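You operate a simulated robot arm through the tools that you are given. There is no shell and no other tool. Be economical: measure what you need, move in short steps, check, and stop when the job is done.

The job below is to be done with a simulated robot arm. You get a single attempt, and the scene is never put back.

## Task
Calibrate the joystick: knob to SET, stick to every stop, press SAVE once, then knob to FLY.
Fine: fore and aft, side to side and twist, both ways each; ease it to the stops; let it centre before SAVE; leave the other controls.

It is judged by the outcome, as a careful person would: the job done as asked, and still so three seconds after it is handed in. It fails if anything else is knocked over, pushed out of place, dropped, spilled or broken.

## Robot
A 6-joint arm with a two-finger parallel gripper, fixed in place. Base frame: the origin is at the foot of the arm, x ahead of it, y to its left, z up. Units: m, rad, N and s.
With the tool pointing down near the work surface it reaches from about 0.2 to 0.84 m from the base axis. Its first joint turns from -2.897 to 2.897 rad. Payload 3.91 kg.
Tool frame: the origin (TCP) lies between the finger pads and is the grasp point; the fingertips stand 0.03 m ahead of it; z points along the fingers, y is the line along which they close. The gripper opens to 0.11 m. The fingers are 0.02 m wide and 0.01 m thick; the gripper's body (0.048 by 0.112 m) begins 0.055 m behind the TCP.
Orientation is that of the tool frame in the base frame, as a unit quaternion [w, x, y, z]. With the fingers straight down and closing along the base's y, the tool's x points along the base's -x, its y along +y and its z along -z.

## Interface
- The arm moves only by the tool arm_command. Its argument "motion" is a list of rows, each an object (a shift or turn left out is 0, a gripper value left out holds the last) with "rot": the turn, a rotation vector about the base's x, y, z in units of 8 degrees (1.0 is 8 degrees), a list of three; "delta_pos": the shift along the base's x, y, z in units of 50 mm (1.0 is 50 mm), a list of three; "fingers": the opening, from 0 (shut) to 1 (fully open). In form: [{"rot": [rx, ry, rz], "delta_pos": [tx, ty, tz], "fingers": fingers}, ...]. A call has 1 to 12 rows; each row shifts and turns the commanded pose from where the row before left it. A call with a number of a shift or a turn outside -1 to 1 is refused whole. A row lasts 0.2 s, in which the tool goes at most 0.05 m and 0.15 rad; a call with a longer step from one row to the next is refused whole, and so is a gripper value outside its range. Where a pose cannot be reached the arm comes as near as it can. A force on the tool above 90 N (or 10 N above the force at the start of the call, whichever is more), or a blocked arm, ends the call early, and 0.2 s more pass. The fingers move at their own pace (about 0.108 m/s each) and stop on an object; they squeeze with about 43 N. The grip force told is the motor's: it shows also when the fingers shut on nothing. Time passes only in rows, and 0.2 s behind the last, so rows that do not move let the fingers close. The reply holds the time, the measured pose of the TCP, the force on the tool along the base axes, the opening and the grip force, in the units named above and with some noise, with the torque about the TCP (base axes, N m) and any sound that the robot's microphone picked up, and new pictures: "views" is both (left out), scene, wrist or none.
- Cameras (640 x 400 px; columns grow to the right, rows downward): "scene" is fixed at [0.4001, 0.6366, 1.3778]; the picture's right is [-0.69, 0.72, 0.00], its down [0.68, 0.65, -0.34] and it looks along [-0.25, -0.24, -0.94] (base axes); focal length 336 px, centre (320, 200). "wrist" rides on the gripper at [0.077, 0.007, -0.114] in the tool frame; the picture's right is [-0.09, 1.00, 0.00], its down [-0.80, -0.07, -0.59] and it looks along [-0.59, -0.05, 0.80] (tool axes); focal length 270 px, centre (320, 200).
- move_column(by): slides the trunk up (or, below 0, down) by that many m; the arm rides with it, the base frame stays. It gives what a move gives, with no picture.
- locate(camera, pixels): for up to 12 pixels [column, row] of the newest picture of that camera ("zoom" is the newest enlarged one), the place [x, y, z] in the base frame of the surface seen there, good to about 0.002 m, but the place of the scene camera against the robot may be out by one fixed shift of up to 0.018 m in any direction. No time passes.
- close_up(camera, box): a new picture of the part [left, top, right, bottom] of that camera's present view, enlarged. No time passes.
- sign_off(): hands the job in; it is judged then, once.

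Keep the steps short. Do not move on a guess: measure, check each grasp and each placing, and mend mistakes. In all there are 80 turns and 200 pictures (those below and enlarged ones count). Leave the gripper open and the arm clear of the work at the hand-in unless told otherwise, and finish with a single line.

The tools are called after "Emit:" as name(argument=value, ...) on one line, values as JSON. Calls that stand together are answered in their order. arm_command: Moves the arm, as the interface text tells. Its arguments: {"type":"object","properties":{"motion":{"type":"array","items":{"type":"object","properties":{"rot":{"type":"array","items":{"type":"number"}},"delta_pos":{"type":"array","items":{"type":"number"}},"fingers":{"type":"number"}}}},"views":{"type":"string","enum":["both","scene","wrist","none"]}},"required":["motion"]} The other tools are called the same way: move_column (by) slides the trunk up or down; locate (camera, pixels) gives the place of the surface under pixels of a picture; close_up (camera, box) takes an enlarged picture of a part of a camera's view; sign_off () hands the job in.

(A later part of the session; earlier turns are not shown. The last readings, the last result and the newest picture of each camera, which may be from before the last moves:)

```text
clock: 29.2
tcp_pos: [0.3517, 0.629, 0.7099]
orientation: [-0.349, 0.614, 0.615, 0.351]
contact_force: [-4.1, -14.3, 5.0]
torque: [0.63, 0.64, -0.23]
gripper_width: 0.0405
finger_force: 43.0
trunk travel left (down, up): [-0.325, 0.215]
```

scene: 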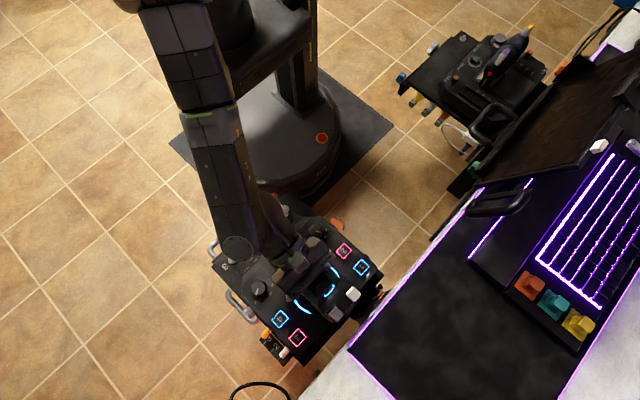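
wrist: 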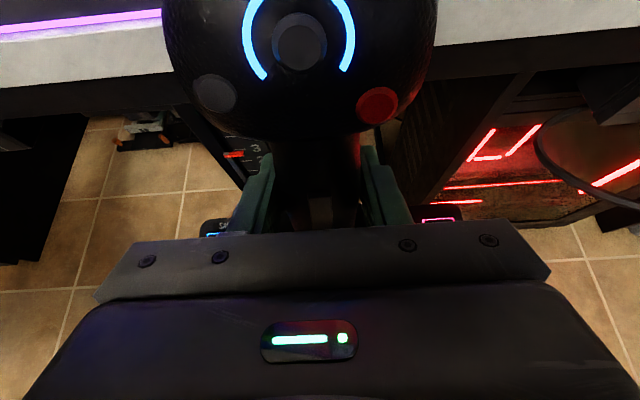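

Resistance rising (14 N). One more 2° step to feel for the stop.

Emit:
arm_command(motion=[{"rot": [-0.12, 0, 0], "delta_pos": [0, 0.06, -0.015]}, {"rot": [-0.13, 0, 0], "delta_pos": [0, 0.06, -0.015]}, {}], views="none")

Emit:
close_up(camera="scene", box=[220, 200, 380, 320])

```text
clock: 30.0
tcp_pos: [0.3492, 0.6335, 0.7088]
orientation: [-0.339, 0.619, 0.622, 0.339]
contact_force: [-2.2, -27.1, 1.7]
torque: [0.31, 0.04, -0.42]
gripper_width: 0.0396
finger_force: 43.0
trunk travel left (down, up): [-0.325, 0.215]
```

```text
3.33 times, centred on (300, 260) of scene
```

zoom: 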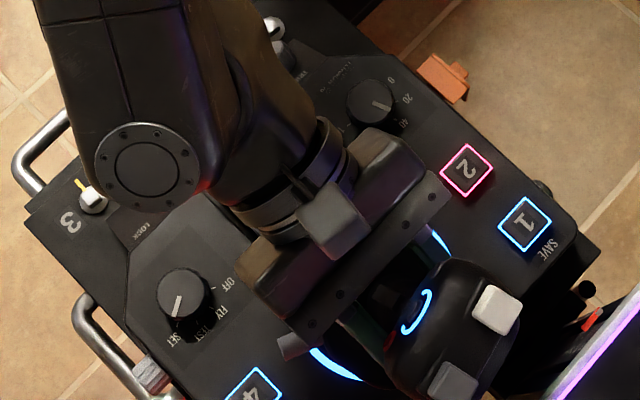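

27 N now. I look through the wrist camera for slip against the shaft and nudge one more 1°.

Emit:
arm_command(motion=[{"rot": [-0.12, 0, 0], "delta_pos": [0, 0.06, -0.015]}, {}], views="wrist")

```text
clock: 30.6
tcp_pos: [0.3515, 0.6371, 0.7073]
orientation: [-0.333, 0.623, 0.624, 0.334]
contact_force: [-2.2, -36.0, 1.4]
torque: [0.07, 0.08, -0.4]
gripper_width: 0.0395
finger_force: 43.1
trunk travel left (down, up): [-0.325, 0.215]
```

wrist: 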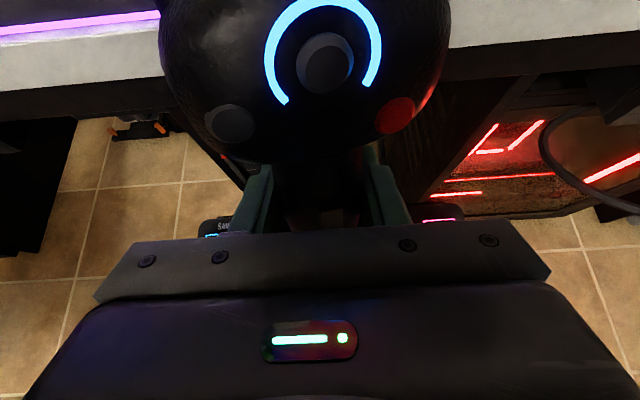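

The head came closer in view and twisted slightly: the stick has met its fore stop (~16°) and the pads began to slip. So I go no further; I ease back to centre, open to let it self-centre.

Emit:
arm_command(motion=[{"rot": [0.297, 0, 0], "delta_pos": [0, -0.126, 0.035]}, {"rot": [0.297, 0, 0], "delta_pos": [0, -0.126, 0.03]}, {"rot": [0.297, 0, 0], "delta_pos": [0, -0.126, 0.025]}, {"rot": [0.297, 0, 0], "delta_pos": [0, -0.126, 0.02]}, {"rot": [0.297, 0, 0], "delta_pos": [0, -0.126, 0.015]}, {"rot": [0.297, 0, 0], "delta_pos": [0, -0.126, 0.01]}, {"rot": [0.297, 0, 0], "delta_pos": [0, -0.126, 0.01]}, {"rot": [0.297, 0, 0], "delta_pos": [0, -0.126, 0.005]}, {}], views="none")

Emit:
arm_command(motion=[{"fingers": 0.5}, {"fingers": 0.7}, {}])

Emit:
close_up(camera="scene", box=[220, 200, 380, 320])

```text
clock: 32.6
tcp_pos: [0.3502, 0.5864, 0.7152]
orientation: [-0.431, 0.559, 0.561, 0.433]
contact_force: [0.3, 7.6, 1.8]
torque: [1.13, -0.07, -0.44]
gripper_width: 0.0391
finger_force: 43.4
trunk travel left (down, up): [-0.325, 0.215]
```

```text
clock: 33.4
tcp_pos: [0.3498, 0.5863, 0.7154]
orientation: [-0.432, 0.559, 0.56, 0.433]
contact_force: [-0.1, -0.7, -0.8]
torque: [-0.01, 0.01, -0.02]
gripper_width: 0.0771
finger_force: 0.0
trunk travel left (down, up): [-0.325, 0.215]
```

scene: 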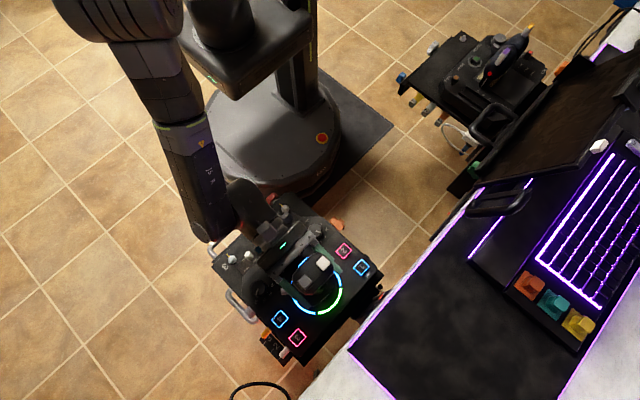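
wrist: 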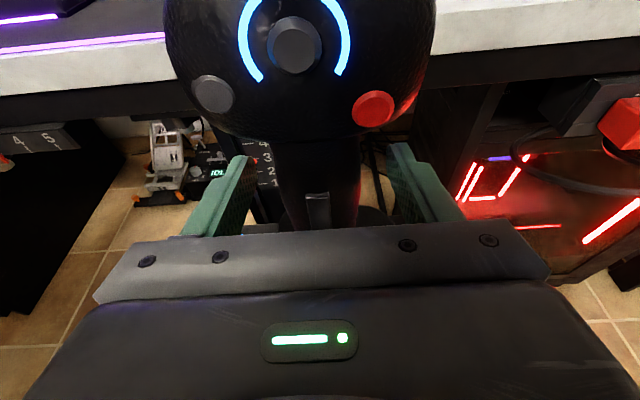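

```text
3.33 times, centred on (300, 260) of scene
```

zoom: 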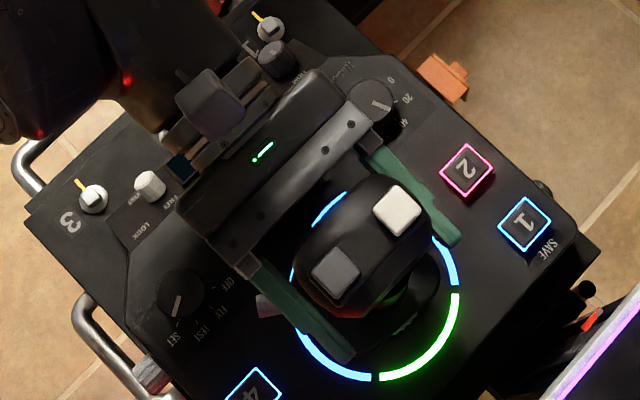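

The fore segment of the ring turned green — good feedback. Now regrip and ease aft (-y), first 8°.

Emit:
arm_command(motion=[{"fingers": 0.5}, {"fingers": 0.3}, {"fingers": 0.25}, {}, {"rot": [0.25, 0, 0], "delta_pos": [0, -0.112, -0.002]}, {"rot": [0.25, 0, 0], "delta_pos": [0, -0.112, -0.006]}, {"rot": [0.25, 0, 0], "delta_pos": [0, -0.111, -0.01]}, {"rot": [0.25, 0, 0], "delta_pos": [0, -0.11, -0.014]}, {}])

Emit:
locate(camera="scene", pixels=[[228, 228], [245, 205], [265, 235], [250, 195], [240, 190], [222, 235]])

```text
clock: 35.4
tcp_pos: [0.3503, 0.5654, 0.7143]
orientation: [-0.469, 0.528, 0.528, 0.471]
contact_force: [-2.6, 0.1, 0.1]
torque: [-0.24, 0.52, 0.1]
gripper_width: 0.0398
finger_force: 43.2
trunk travel left (down, up): [-0.325, 0.215]
```

scene: 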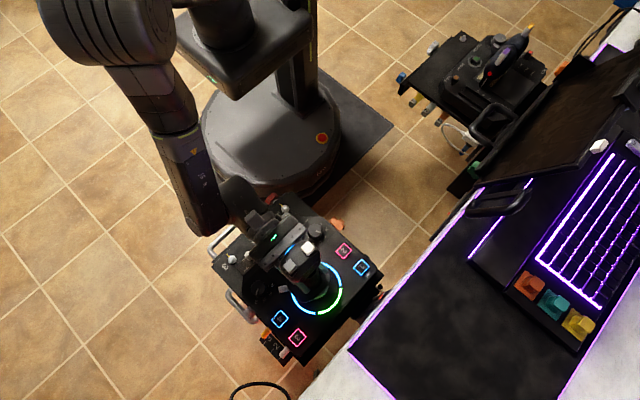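
wrist: 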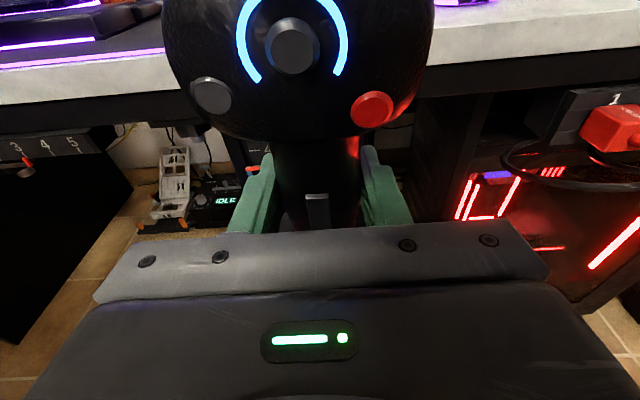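

```text
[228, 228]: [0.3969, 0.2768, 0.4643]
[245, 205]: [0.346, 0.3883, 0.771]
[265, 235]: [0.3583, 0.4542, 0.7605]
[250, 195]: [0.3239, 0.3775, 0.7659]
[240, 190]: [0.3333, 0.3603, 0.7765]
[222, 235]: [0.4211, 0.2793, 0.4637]
```

Very low forces; model is right. Continue to 14° aft.

Emit:
arm_command(motion=[{"rot": [0.25, 0, 0], "delta_pos": [0, -0.109, -0.018]}, {"rot": [0.25, 0, 0], "delta_pos": [0, -0.107, -0.021]}, {"rot": [0.25, 0, 0], "delta_pos": [0, -0.106, -0.025]}, {}], views="scene")

Emit:
close_up(camera="scene", box=[200, 170, 360, 320])

```text
clock: 36.4
tcp_pos: [0.35, 0.551, 0.7112]
orientation: [-0.497, 0.501, 0.504, 0.498]
contact_force: [-6.6, 4.1, 4.7]
torque: [0.52, 0.97, 0.28]
gripper_width: 0.0403
finger_force: 42.9
trunk travel left (down, up): [-0.325, 0.215]
```

scene: 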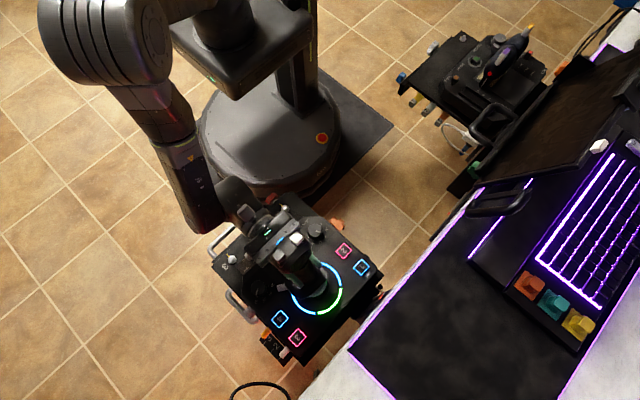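

```text
2.67 times, centred on (280, 245) of scene
```

zoom: 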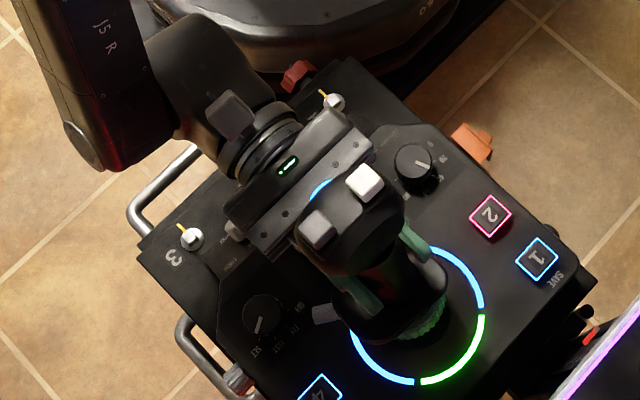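

Still clear (hand bottom ≈0.68 vs toggles ≈0.60). Go 3° more in 1° steps toward the aft stop.

Emit:
arm_command(motion=[{"rot": [0.125, 0, 0], "delta_pos": [0, -0.053, -0.014]}, {"rot": [0.125, 0, 0], "delta_pos": [0, -0.053, -0.015]}, {"rot": [0.125, 0, 0], "delta_pos": [0, -0.053, -0.016]}, {}], views="none")

Emit:
close_up(camera="scene", box=[200, 170, 360, 320])

```text
clock: 37.4
tcp_pos: [0.3504, 0.5449, 0.7088]
orientation: [-0.509, 0.488, 0.49, 0.512]
contact_force: [-4.8, 26.6, 18.1]
torque: [-0.39, 0.67, 0.24]
gripper_width: 0.0402
finger_force: 42.5
trunk travel left (down, up): [-0.325, 0.215]
```

```text
2.67 times, centred on (280, 245) of scene
```

zoom: 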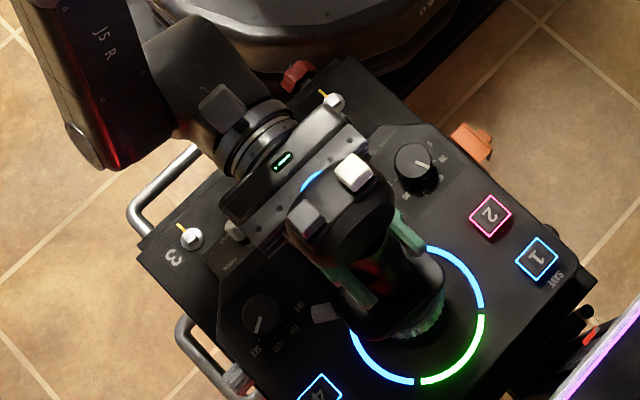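

Force jumped to 27 N: aft stop met. Ease back to centre and release.

Emit:
arm_command(motion=[{"rot": [-0.2656, 0, 0], "delta_pos": [0, 0.115, 0.033]}, {"rot": [-0.2656, 0, 0], "delta_pos": [0, 0.115, 0.028]}, {"rot": [-0.2656, 0, 0], "delta_pos": [0, 0.116, 0.024]}, {"rot": [-0.2656, 0, 0], "delta_pos": [0, 0.116, 0.02]}, {"rot": [-0.2656, 0, 0], "delta_pos": [0, 0.116, 0.016]}, {"rot": [-0.2656, 0, 0], "delta_pos": [0, 0.116, 0.011]}, {"rot": [-0.2656, 0, 0], "delta_pos": [0, 0.116, 0.007]}, {"rot": [-0.2656, 0, 0], "delta_pos": [0, 0.116, 0.002]}, {}, {"fingers": 0.5}, {"fingers": 0.6}, {}])

Emit:
close_up(camera="scene", box=[220, 200, 380, 320])

```text
clock: 40.0
tcp_pos: [0.3506, 0.5899, 0.7174]
orientation: [-0.432, 0.559, 0.56, 0.433]
contact_force: [0.9, 0.1, -0.5]
torque: [0.01, -0.02, 0.0]
gripper_width: 0.066
finger_force: 0.1
trunk travel left (down, up): [-0.325, 0.215]
```

scene: 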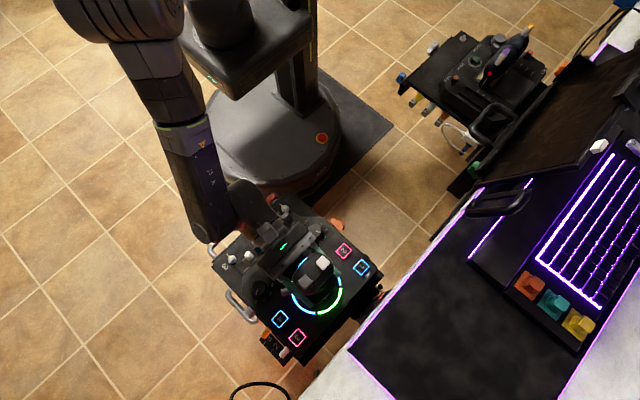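
wrist: 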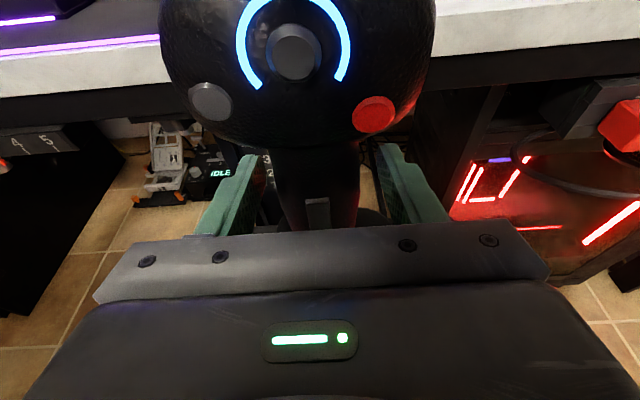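

```text
3.33 times, centred on (300, 260) of scene
```

zoom: 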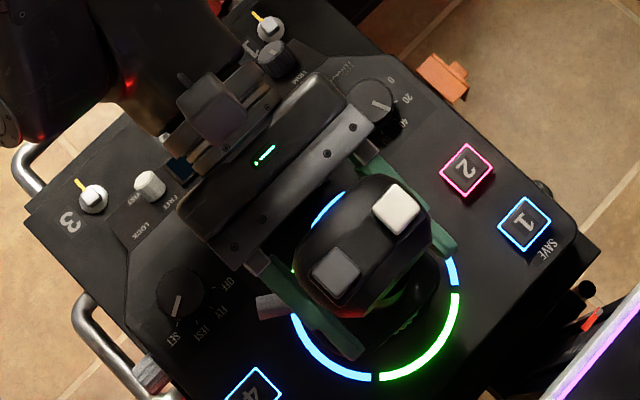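

I check the aft ring segment colour more closely.

Emit:
close_up(camera="scene", box=[282, 232, 322, 272])

```text
10.00 times, centred on (302, 252) of scene
```

zoom: 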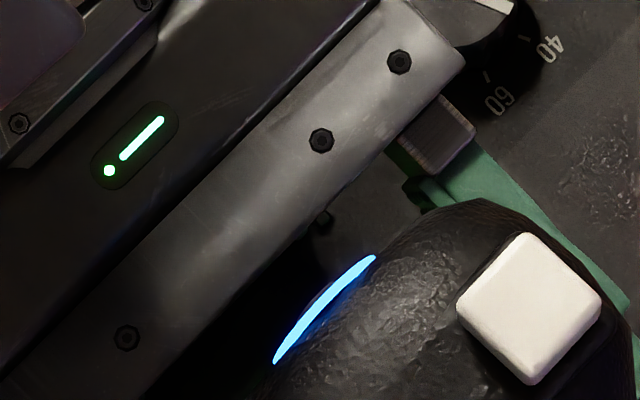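

That blue is the hat's ring on the head. The panel ring's aft bit is around scene (291,280).

Emit:
close_up(camera="scene", box=[278, 266, 308, 296])

```text
13.33 times, centred on (293, 281) of scene
```

zoom: 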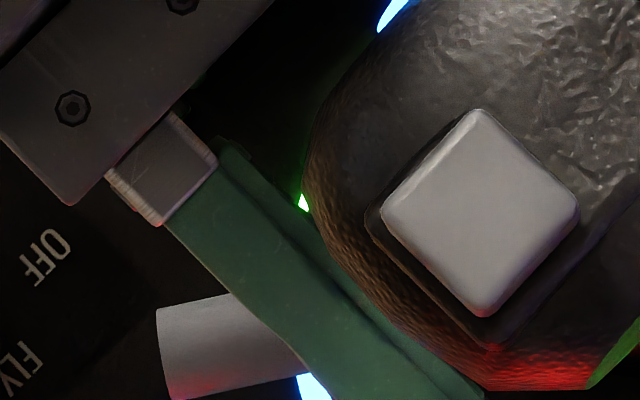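

A green spot is visible: aft registered. Now regrip and ease to +x side, up to 14°.

Emit:
arm_command(motion=[{"fingers": 0.4}, {"fingers": 0.3}, {"fingers": 0.25}, {}, {"rot": [0, 0.25, 0], "delta_pos": [0.112, 0, -0.002]}, {"rot": [0, 0.25, 0], "delta_pos": [0.112, 0, -0.006]}, {"rot": [0, 0.25, 0], "delta_pos": [0.111, 0, -0.01]}, {"rot": [0, 0.25, 0], "delta_pos": [0.11, 0, -0.014]}, {}], views="none")

Emit:
arm_command(motion=[{"rot": [0, 0.25, 0], "delta_pos": [0.109, 0, -0.018]}, {"rot": [0, 0.25, 0], "delta_pos": [0.107, 0, -0.021]}, {}])

```text
clock: 42.0
tcp_pos: [0.3705, 0.5895, 0.714]
orientation: [-0.47, 0.587, 0.529, 0.393]
contact_force: [-8.2, -2.1, 7.4]
torque: [-0.22, 1.33, 0.05]
gripper_width: 0.0401
finger_force: 43.2
trunk travel left (down, up): [-0.325, 0.215]
```

```text
clock: 42.8
tcp_pos: [0.3828, 0.5886, 0.7112]
orientation: [-0.487, 0.602, 0.512, 0.372]
contact_force: [-6.7, 5.8, 6.6]
torque: [0.71, 1.18, -0.16]
gripper_width: 0.0401
finger_force: 42.6
trunk travel left (down, up): [-0.325, 0.215]
```

scene: 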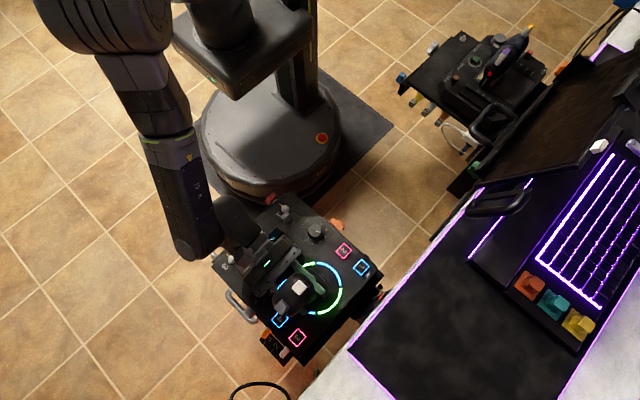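
wrist: 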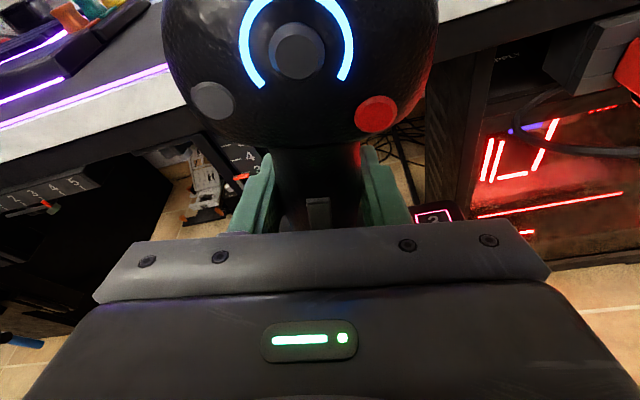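

12°, fore and aft both green, low force. Continue 4° in 1° steps.

Emit:
arm_command(motion=[{"rot": [0, 0.125, 0], "delta_pos": [0.053, 0, -0.012]}, {"rot": [0, 0.125, 0], "delta_pos": [0.053, 0, -0.013]}, {"rot": [0, 0.125, 0], "delta_pos": [0.053, 0, -0.014]}, {"rot": [0, 0.125, 0], "delta_pos": [0.053, 0, -0.015]}, {}], views="none")

Emit:
close_up(camera="scene", box=[220, 200, 380, 320])

```text
clock: 44.0
tcp_pos: [0.3916, 0.5882, 0.7098]
orientation: [-0.506, 0.612, 0.496, 0.351]
contact_force: [-26.8, 7.1, 11.7]
torque: [1.11, 0.97, -0.32]
gripper_width: 0.04
finger_force: 43.2
trunk travel left (down, up): [-0.325, 0.215]
```

```text
3.33 times, centred on (300, 260) of scene
```

zoom: 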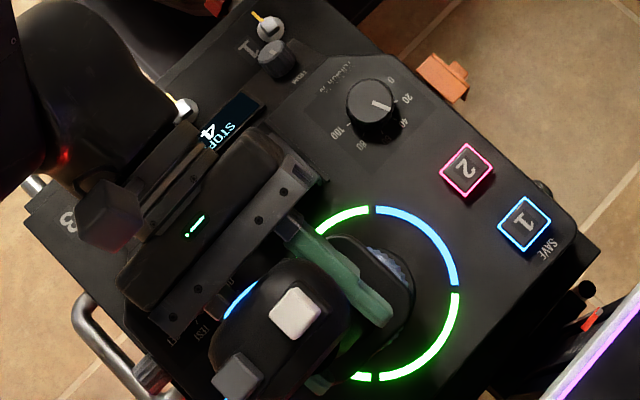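

+x stop met (27 N) and its segment is green; display reads "STOPS…". Ease back through centre and on 8° toward -x.

Emit:
arm_command(motion=[{"rot": [0, -0.25, 0], "delta_pos": [-0.106, 0, 0.029]}, {"rot": [0, -0.25, 0], "delta_pos": [-0.106, 0, 0.025]}, {"rot": [0, -0.25, 0], "delta_pos": [-0.107, 0, 0.021]}, {"rot": [0, -0.25, 0], "delta_pos": [-0.109, 0, 0.018]}, {"rot": [0, -0.25, 0], "delta_pos": [-0.11, 0, 0.014]}, {"rot": [0, -0.25, 0], "delta_pos": [-0.111, 0, 0.01]}, {"rot": [0, -0.25, 0], "delta_pos": [-0.112, 0, 0.006]}, {"rot": [0, -0.25, 0], "delta_pos": [-0.112, 0, 0.002]}, {}], views="none")

Emit:
arm_command(motion=[{"rot": [0, -0.25, 0], "delta_pos": [-0.112, 0, -0.002]}, {"rot": [0, -0.25, 0], "delta_pos": [-0.112, 0, -0.006]}, {"rot": [0, -0.25, 0], "delta_pos": [-0.111, 0, -0.01]}, {"rot": [0, -0.25, 0], "delta_pos": [-0.11, 0, -0.014]}, {}])

```text
clock: 46.0
tcp_pos: [0.35, 0.5878, 0.7158]
orientation: [-0.431, 0.559, 0.56, 0.433]
contact_force: [-1.9, -1.2, 4.0]
torque: [-0.26, 0.43, 0.02]
gripper_width: 0.04
finger_force: 43.2
trunk travel left (down, up): [-0.325, 0.215]
```

```text
clock: 47.2
tcp_pos: [0.3291, 0.5882, 0.7133]
orientation: [-0.39, 0.528, 0.589, 0.472]
contact_force: [4.0, -1.4, 1.7]
torque: [-0.24, -0.57, -0.06]
gripper_width: 0.0399
finger_force: 42.7
trunk travel left (down, up): [-0.325, 0.215]
```

scene: 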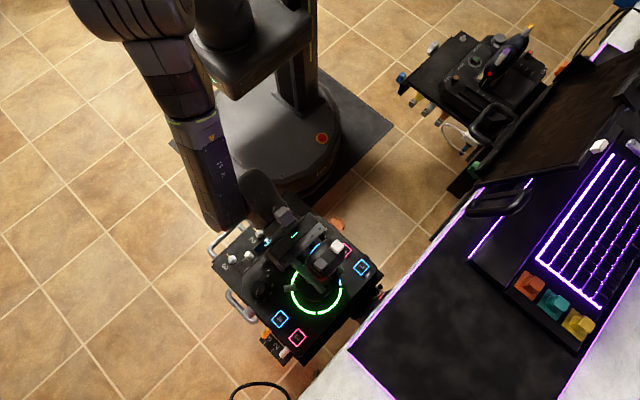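
wrist: 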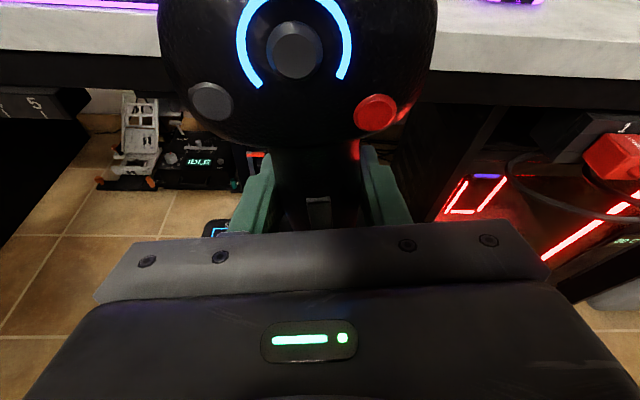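

Three segments green, no slip. Continue -x to 16°, slowing at the end.

Emit:
arm_command(motion=[{"rot": [0, -0.25, 0], "delta_pos": [-0.109, 0, -0.018]}, {"rot": [0, -0.25, 0], "delta_pos": [-0.107, 0, -0.021]}, {"rot": [0, -0.125, 0], "delta_pos": [-0.053, 0, -0.012]}, {"rot": [0, -0.125, 0], "delta_pos": [-0.053, 0, -0.013]}, {"rot": [0, -0.125, 0], "delta_pos": [-0.053, 0, -0.014]}, {"rot": [0, -0.125, 0], "delta_pos": [-0.053, 0, -0.015]}, {}], views="none")

Emit:
close_up(camera="scene", box=[220, 200, 380, 320])

```text
clock: 48.8
tcp_pos: [0.3097, 0.589, 0.7095]
orientation: [-0.349, 0.494, 0.613, 0.508]
contact_force: [11.6, -1.8, 11.5]
torque: [-0.22, 1.09, -0.08]
gripper_width: 0.04
finger_force: 43.2
trunk travel left (down, up): [-0.325, 0.215]
```

```text
3.33 times, centred on (300, 260) of scene
```

zoom: 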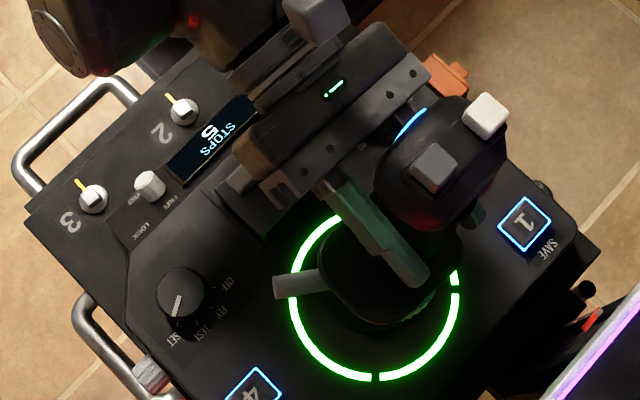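

Display "STOPS 5", ring all green. Return to centre (still gripping) and look.

Emit:
arm_command(motion=[{"rot": [0, 0.25, 0], "delta_pos": [0.106, 0, 0.029]}, {"rot": [0, 0.25, 0], "delta_pos": [0.106, 0, 0.025]}, {"rot": [0, 0.25, 0], "delta_pos": [0.107, 0, 0.021]}, {"rot": [0, 0.25, 0], "delta_pos": [0.109, 0, 0.018]}, {"rot": [0, 0.25, 0], "delta_pos": [0.11, 0, 0.014]}, {"rot": [0, 0.25, 0], "delta_pos": [0.111, 0, 0.01]}, {"rot": [0, 0.25, 0], "delta_pos": [0.112, 0, 0.006]}, {"rot": [0, 0.25, 0], "delta_pos": [0.112, 0, 0.002]}, {}, {"fingers": 0.5}, {"fingers": 0.6}, {}])

Emit:
close_up(camera="scene", box=[220, 200, 380, 320])

```text
clock: 51.4
tcp_pos: [0.3523, 0.5895, 0.7152]
orientation: [-0.431, 0.559, 0.561, 0.433]
contact_force: [0.2, 0.2, 0.0]
torque: [0.02, -0.01, 0.05]
gripper_width: 0.066
finger_force: 0.0
trunk travel left (down, up): [-0.325, 0.215]
```

scene: 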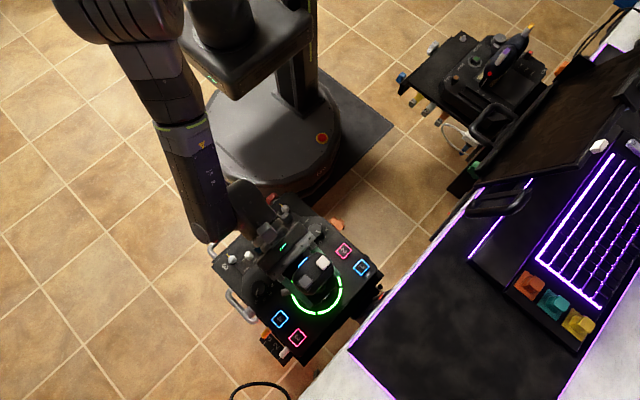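
wrist: 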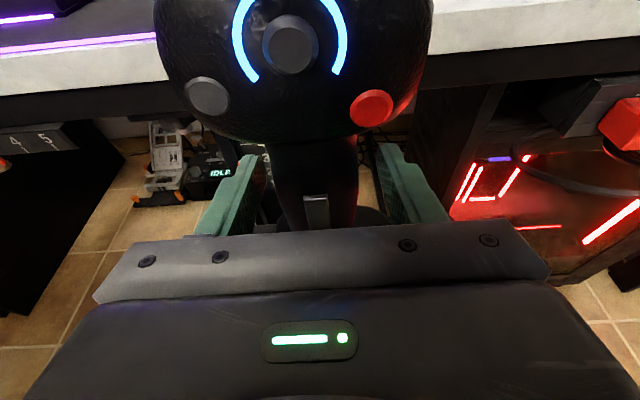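

```text
3.33 times, centred on (300, 260) of scene
```

zoom: 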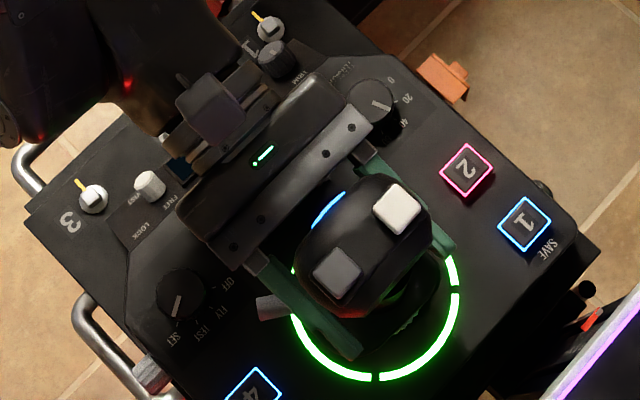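

All four tilt segments green. Now twist: centre the hand on the axis, grip, and turn +8° about the vertical in 2° steps.

Emit:
arm_command(motion=[{"delta_pos": [-0.04, 0.04, 0]}, {"fingers": 0.4}, {"fingers": 0.3}, {"fingers": 0.25}, {}, {"rot": [0, 0, 0.25]}, {"rot": [0, 0, 0.25]}, {"rot": [0, 0, 0.25]}, {"rot": [0, 0, 0.25]}, {}])

Emit:
close_up(camera="scene", box=[220, 200, 380, 320])

```text
clock: 53.6
tcp_pos: [0.3484, 0.59, 0.7147]
orientation: [-0.461, 0.518, 0.598, 0.403]
contact_force: [3.4, 2.9, 3.9]
torque: [0.52, -0.54, -0.08]
gripper_width: 0.0399
finger_force: 42.4
trunk travel left (down, up): [-0.325, 0.215]
```

scene: 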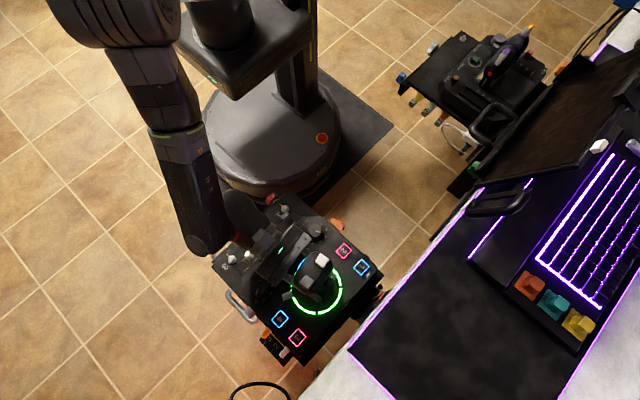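
wrist: 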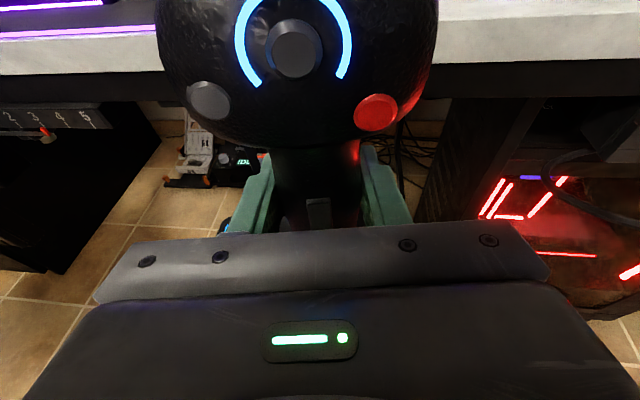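

```text
3.33 times, centred on (300, 260) of scene
```

zoom: 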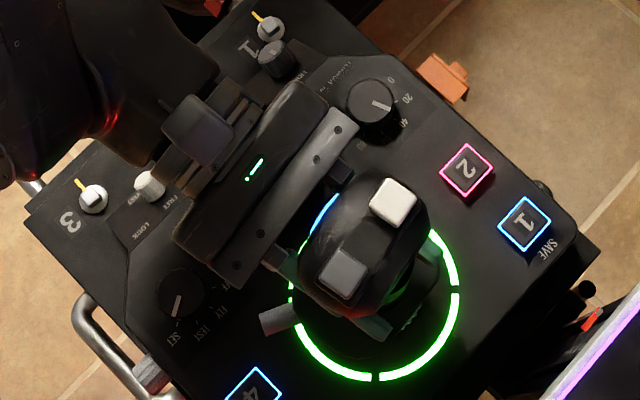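

The head turns with the hand, light torque. 6° more in 2° steps.

Emit:
arm_command(motion=[{"rot": [0, 0, 0.25]}, {"rot": [0, 0, 0.25]}, {"rot": [0, 0, 0.25]}, {}], views="wrist")

Emit:
close_up(camera="scene", box=[220, 200, 380, 320])

```text
clock: 54.6
tcp_pos: [0.3503, 0.5894, 0.714]
orientation: [-0.481, 0.486, 0.625, 0.377]
contact_force: [3.7, -1.5, 7.2]
torque: [-0.15, -0.36, -0.22]
gripper_width: 0.04
finger_force: 43.0
trunk travel left (down, up): [-0.325, 0.215]
```

wrist: 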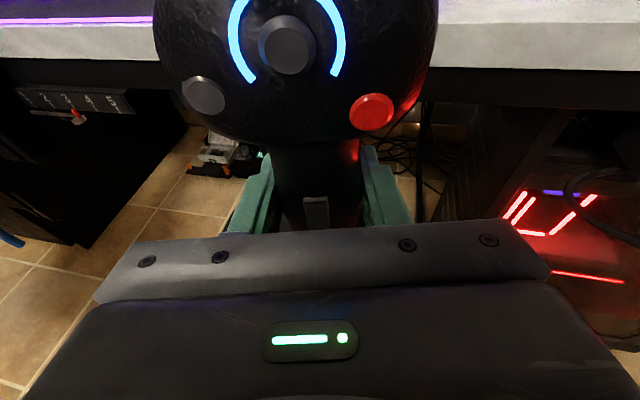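

```text
3.33 times, centred on (300, 260) of scene
```

zoom: 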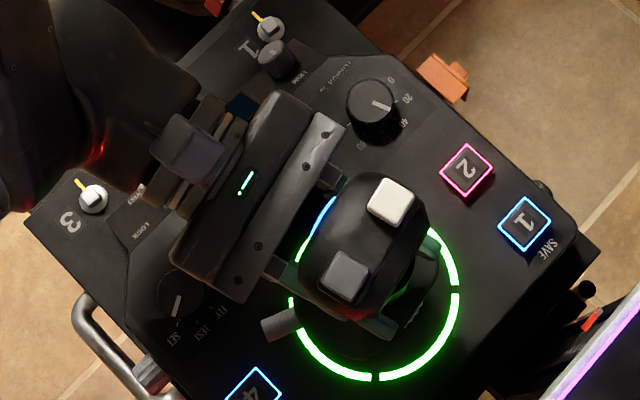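

Slight lag of the head in view; maybe the stop begins at ~12–14°. Another 4° to feel it.

Emit:
arm_command(motion=[{"rot": [0, 0, 0.25]}, {"rot": [0, 0, 0.25]}, {}], views="wrist")

Emit:
close_up(camera="scene", box=[220, 200, 380, 320])

```text
clock: 55.4
tcp_pos: [0.3496, 0.5912, 0.7143]
orientation: [-0.494, 0.465, 0.641, 0.36]
contact_force: [3.2, 0.1, 0.9]
torque: [0.1, -0.39, -0.39]
gripper_width: 0.0399
finger_force: 42.6
trunk travel left (down, up): [-0.325, 0.215]
```

wrist: 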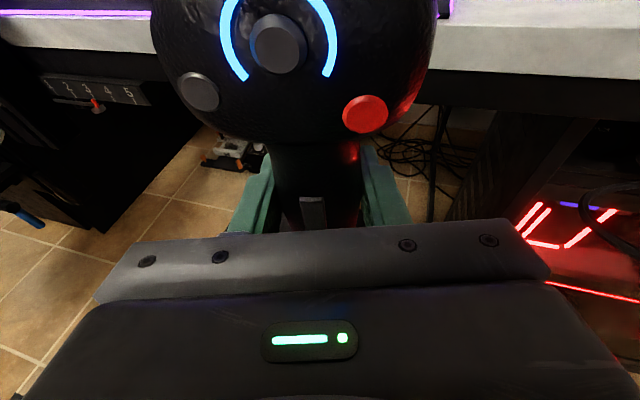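

```text
3.33 times, centred on (300, 260) of scene
```

zoom: 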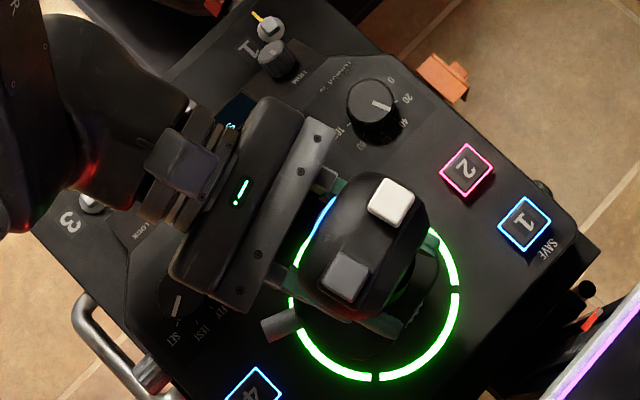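

The head has stayed at ~12° while the hand went on to 18°, torque rising to 0.39: likely the stop. I try to read the display.

Emit:
close_up(camera="scene", box=[260, 222, 300, 247])

Emit:
arm_command(motion=[{"rot": [0, 0, 0.25]}, {"rot": [0, 0, 0.25]}, {}], views="wrist")

Emit:
close_up(camera="scene", box=[260, 210, 340, 290])

```text
16.00 times, centred on (280, 234) of scene
```

zoom: 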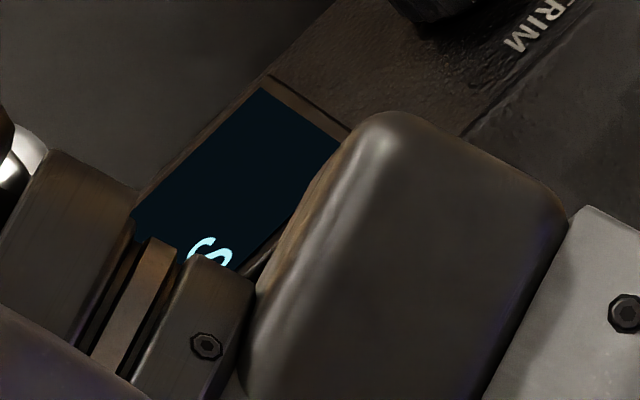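

```text
clock: 56.2
tcp_pos: [0.3494, 0.5919, 0.7151]
orientation: [-0.506, 0.442, 0.657, 0.342]
contact_force: [4.2, 1.9, 0.0]
torque: [0.27, -0.56, -0.39]
gripper_width: 0.0394
finger_force: 43.1
trunk travel left (down, up): [-0.325, 0.215]
```

wrist: 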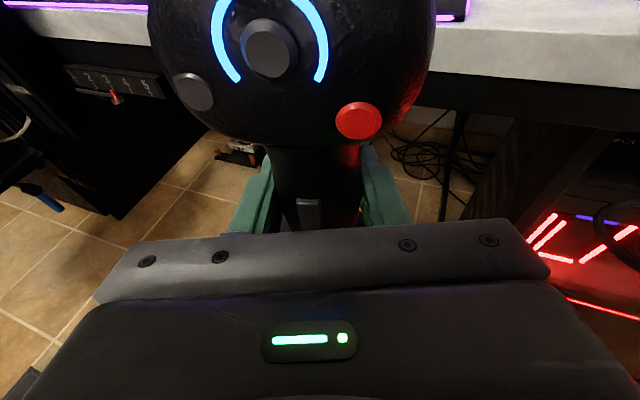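

```text
5.00 times, centred on (300, 250) of scene
```

zoom: 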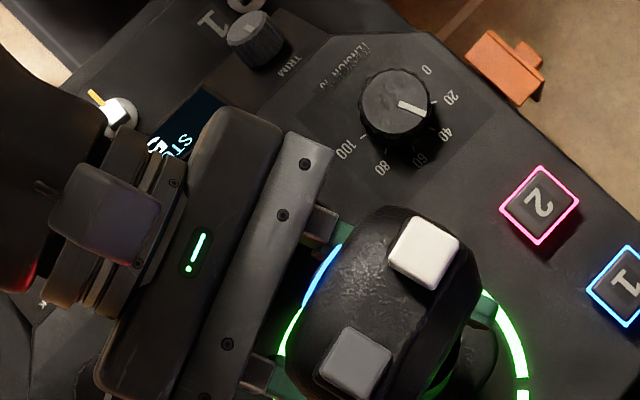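

Torque has levelled at 0.39, so the pads are slipping; display still shows 5 (the + twist may have been counted already when it twisted in the fore push). I go back to centre, release, and read.

Emit:
arm_command(motion=[{"rot": [0, 0, -0.4]}, {"rot": [0, 0, -0.4]}, {"rot": [0, 0, -0.4]}, {"rot": [0, 0, -0.4]}, {"rot": [0, 0, -0.4]}, {"rot": [0, 0, -0.4]}, {"rot": [0, 0, -0.35]}, {}, {"fingers": 0.5}, {"fingers": 0.6}, {}])

Emit:
close_up(camera="scene", box=[220, 200, 380, 320])

```text
clock: 58.6
tcp_pos: [0.3493, 0.5903, 0.7148]
orientation: [-0.431, 0.559, 0.56, 0.433]
contact_force: [-0.3, -0.6, 0.0]
torque: [0.07, 0.0, -0.01]
gripper_width: 0.0661
finger_force: 0.1
trunk travel left (down, up): [-0.325, 0.215]
```

scene: 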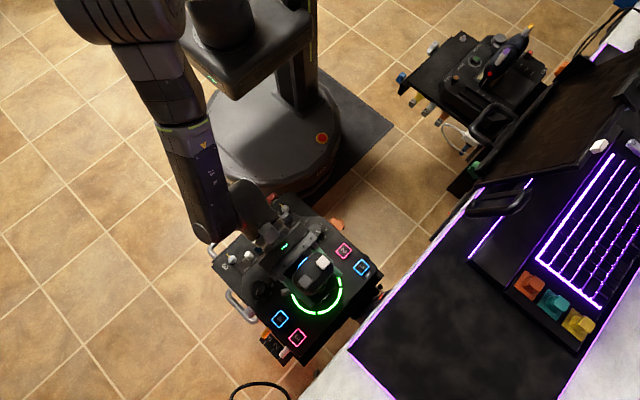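
wrist: 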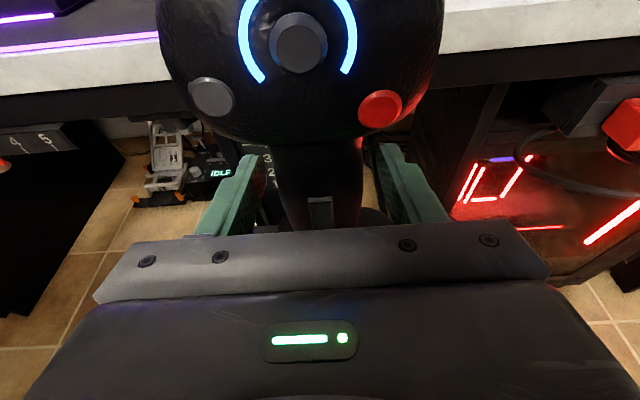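

```text
3.33 times, centred on (300, 260) of scene
```

zoom: 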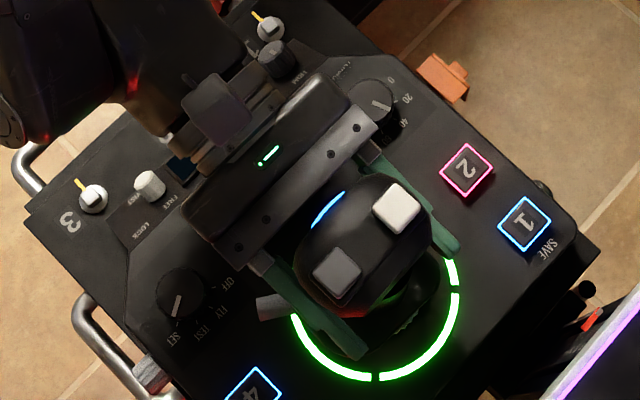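

Now the other twist: regrip and turn -12°.

Emit:
arm_command(motion=[{"fingers": 0.4}, {"fingers": 0.3}, {"fingers": 0.25}, {}, {"rot": [0, 0, -0.25]}, {"rot": [0, 0, -0.25]}, {"rot": [0, 0, -0.25]}, {"rot": [0, 0, -0.25]}, {"rot": [0, 0, -0.25]}, {"rot": [0, 0, -0.25]}, {}], views="wrist")

Emit:
close_up(camera="scene", box=[220, 200, 380, 320])

```text
clock: 61.0
tcp_pos: [0.3486, 0.591, 0.7133]
orientation: [-0.385, 0.614, 0.5, 0.475]
contact_force: [8.1, 2.6, -3.4]
torque: [0.27, -1.32, 0.07]
gripper_width: 0.04
finger_force: 43.2
trunk travel left (down, up): [-0.325, 0.215]
```

wrist: 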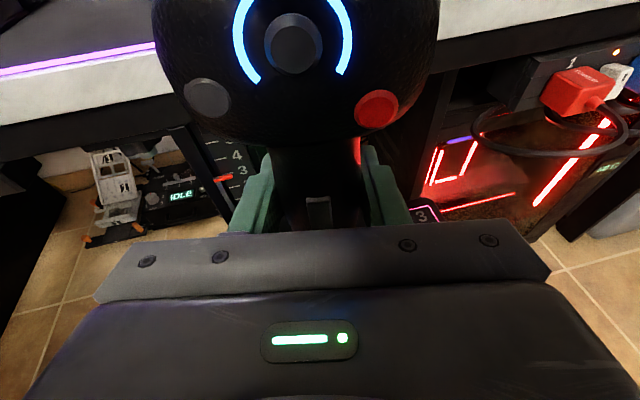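

```text
3.33 times, centred on (300, 260) of scene
```

zoom: 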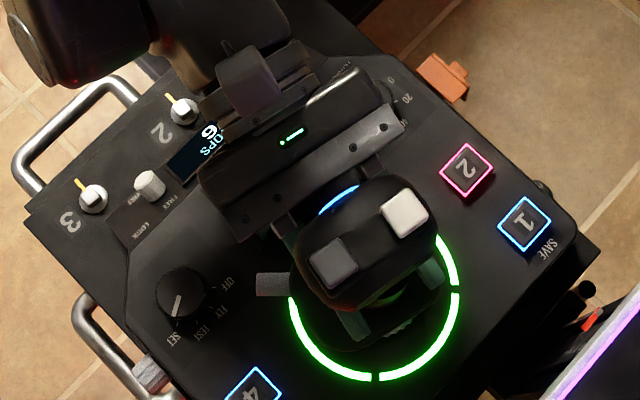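

Display now reads STOPS 6. I ease 3° further to be truly on the stop.

Emit:
arm_command(motion=[{"rot": [0, 0, -0.19]}, {"rot": [0, 0, -0.19]}, {}], views="wrist")

Emit:
close_up(camera="scene", box=[240, 215, 300, 260])

```text
clock: 61.8
tcp_pos: [0.3483, 0.5912, 0.7153]
orientation: [-0.371, 0.628, 0.482, 0.485]
contact_force: [6.2, -0.1, 0.7]
torque: [-0.08, -0.73, 0.54]
gripper_width: 0.04
finger_force: 42.4
trunk travel left (down, up): [-0.325, 0.215]
```

wrist: 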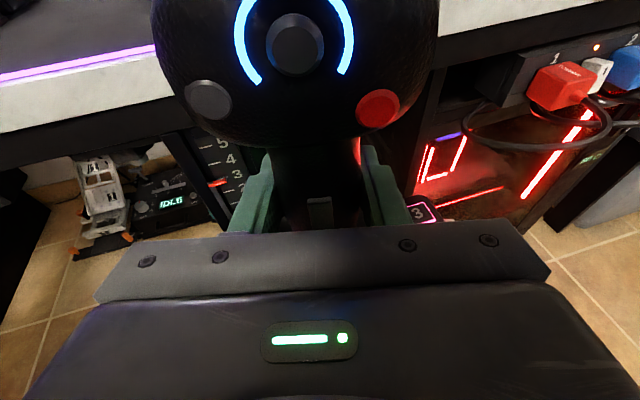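

```text
8.89 times, centred on (270, 238) of scene
```

zoom: 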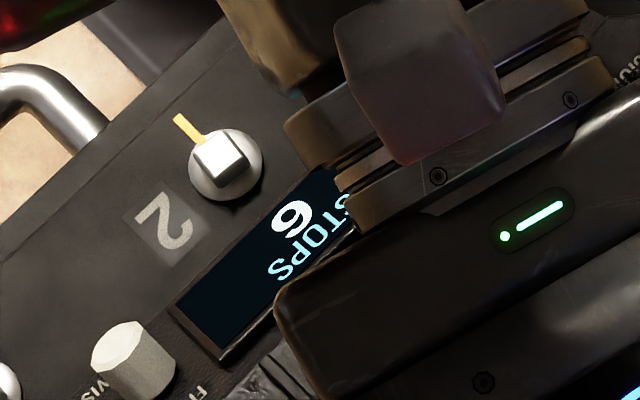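

Torque jumped to 0.54 at the stop; STOPS 6. Return to centre, open fully and let it centre; then back out along -y.

Emit:
arm_command(motion=[{"rot": [0, 0, 0.376]}, {"rot": [0, 0, 0.376]}, {"rot": [0, 0, 0.376]}, {"rot": [0, 0, 0.376]}, {"rot": [0, 0, 0.376]}, {}, {"fingers": 0.5}, {"fingers": 0.7}, {"fingers": 0.9}, {}], views="none")

Emit:
arm_command(motion=[{"delta_pos": [0, -0.4, 0]}, {"delta_pos": [0, -0.6, 0]}, {"delta_pos": [0, -0.8, 0.1]}, {"delta_pos": [0, -0.8, 0.5]}, {"delta_pos": [0, -0.6, 0.8]}, {"delta_pos": [0, -0.4, 0.9]}, {"delta_pos": [0, 0, 0.9]}, {"delta_pos": [0, 0, 0.9]}, {}])

Emit:
close_up(camera="scene", box=[220, 200, 380, 320])

```text
clock: 64.0
tcp_pos: [0.348, 0.59, 0.7149]
orientation: [-0.431, 0.559, 0.561, 0.432]
contact_force: [-0.9, -0.2, -0.7]
torque: [0.03, 0.01, 0.02]
gripper_width: 0.0991
finger_force: 0.0
trunk travel left (down, up): [-0.325, 0.215]
```

```text
clock: 66.0
tcp_pos: [0.3488, 0.4113, 0.922]
orientation: [-0.431, 0.559, 0.561, 0.433]
contact_force: [-0.2, -0.5, -0.3]
torque: [0.0, -0.03, 0.02]
gripper_width: 0.099
finger_force: 0.0
trunk travel left (down, up): [-0.325, 0.215]
```

scene: 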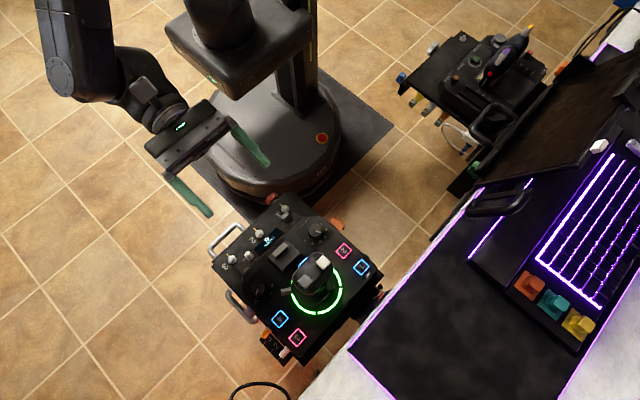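
wrist: 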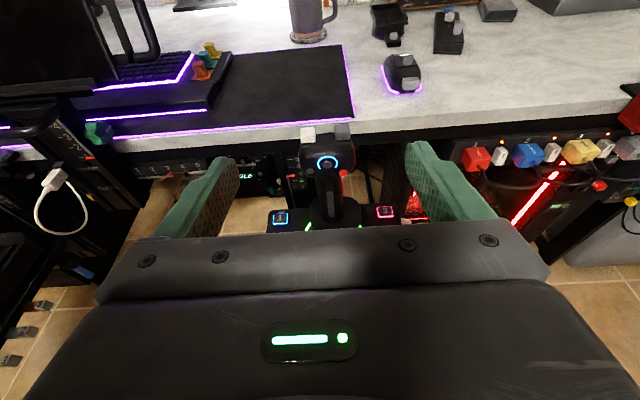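

```text
3.33 times, centred on (300, 260) of scene
```

zoom: 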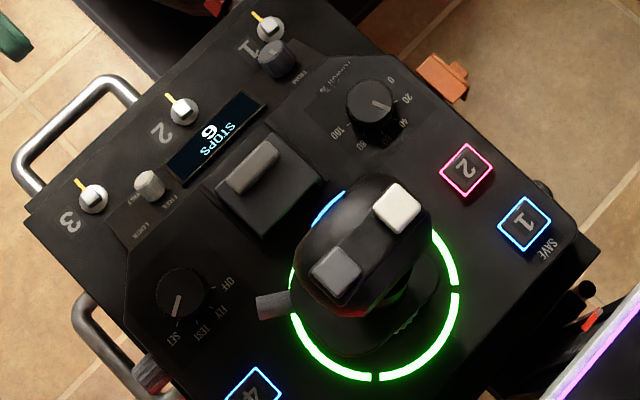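

STOPS 6, all green, stick centred. Next SAVE at ~(0.243,0.630). I check the desk edge clearance and re-measure the button with both cameras.

Emit:
locate(camera="scene", pixels=[[361.4, 267.3], [280, 320], [297.4, 338.4], [385, 330], [352, 352], [400, 310], [430, 270], [362, 340], [358, 267], [365, 267], [381, 290]])

Emit:
locate(camera="wrist", pixels=[[281, 218], [383, 212], [300, 145], [250, 160], [336, 135], [324, 163], [308, 134], [344, 130]])

```text
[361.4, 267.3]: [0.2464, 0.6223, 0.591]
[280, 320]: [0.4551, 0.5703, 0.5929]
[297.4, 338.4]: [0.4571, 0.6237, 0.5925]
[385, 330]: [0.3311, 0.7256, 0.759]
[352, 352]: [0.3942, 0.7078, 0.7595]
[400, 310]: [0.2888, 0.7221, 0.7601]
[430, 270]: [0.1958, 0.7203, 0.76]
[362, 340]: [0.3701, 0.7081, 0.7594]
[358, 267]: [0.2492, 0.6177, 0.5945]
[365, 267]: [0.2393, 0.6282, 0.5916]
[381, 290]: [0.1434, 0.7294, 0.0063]
```

```text
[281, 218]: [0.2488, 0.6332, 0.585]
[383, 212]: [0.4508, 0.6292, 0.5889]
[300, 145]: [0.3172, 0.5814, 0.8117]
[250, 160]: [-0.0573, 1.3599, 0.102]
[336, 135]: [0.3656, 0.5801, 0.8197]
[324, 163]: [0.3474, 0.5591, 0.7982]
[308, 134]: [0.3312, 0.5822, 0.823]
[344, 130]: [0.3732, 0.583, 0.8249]
```

Desk edge is at y≈0.715, z 0.75, so 3 cm clear of the hand if it closes along y. I bring the hand back to pointing straight down (high up).

Emit:
arm_command(motion=[{"rot": [-1, 0, 0], "delta_pos": [0, -0.1, 0.1], "fingers": 0.5}, {"rot": [-1, 0, 0], "delta_pos": [0, -0.1, 0.1]}, {"rot": [-1, 0, 0], "delta_pos": [0, -0.1, 0.1]}, {"rot": [-1, 0, 0], "delta_pos": [0, -0.1, 0.1]}, {"rot": [-1, 0, 0], "delta_pos": [0, -0.1, 0.1]}, {"rot": [-1, 0, 0]}, {"rot": [-1, 0, 0]}, {"rot": [-1, 0, 0]}, {"rot": [-1, 0, 0]}, {"rot": [-0.41, 0, 0]}, {}], views="none")

Emit:
arm_command(motion=[{"rot": [0, 0, 1], "fingers": 0}, {"rot": [0, 0, 1]}, {"rot": [0, 0, 1]}, {"rot": [0, 0, 1]}, {"rot": [0, 0, 1]}, {"rot": [0, 0, 1]}, {"rot": [0, 0, 1]}, {"rot": [0, 0, 1]}, {"rot": [0, 0, 1]}, {"rot": [0, 0, 1]}, {"rot": [0, 0, 1]}, {"rot": [0, 0, 0.25]}])

```text
clock: 68.4
tcp_pos: [0.3505, 0.3861, 0.9449]
orientation: [0.0, 0.707, 0.708, 0.001]
contact_force: [-0.5, -0.2, -0.1]
torque: [-0.01, 0.0, -0.01]
gripper_width: 0.0549
finger_force: 0.0
trunk travel left (down, up): [-0.325, 0.215]
```

```text
clock: 71.0
tcp_pos: [0.3497, 0.3867, 0.9462]
orientation: [-0.001, -0.003, 1.0, 0.0]
contact_force: [0.1, 0.8, -0.5]
torque: [0.0, -0.02, 0.0]
gripper_width: 0.0
finger_force: 37.2
trunk travel left (down, up): [-0.325, 0.215]
```

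scene: 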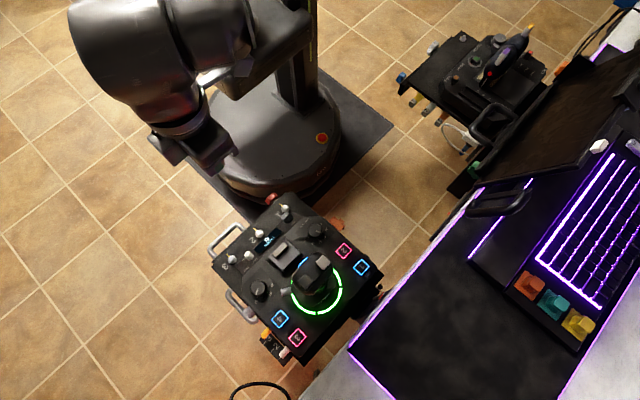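
wrist: 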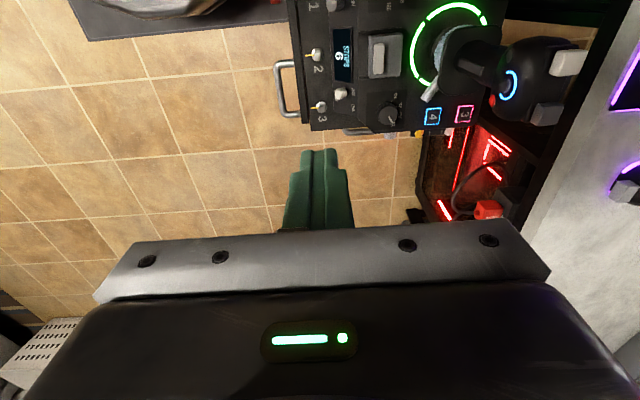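

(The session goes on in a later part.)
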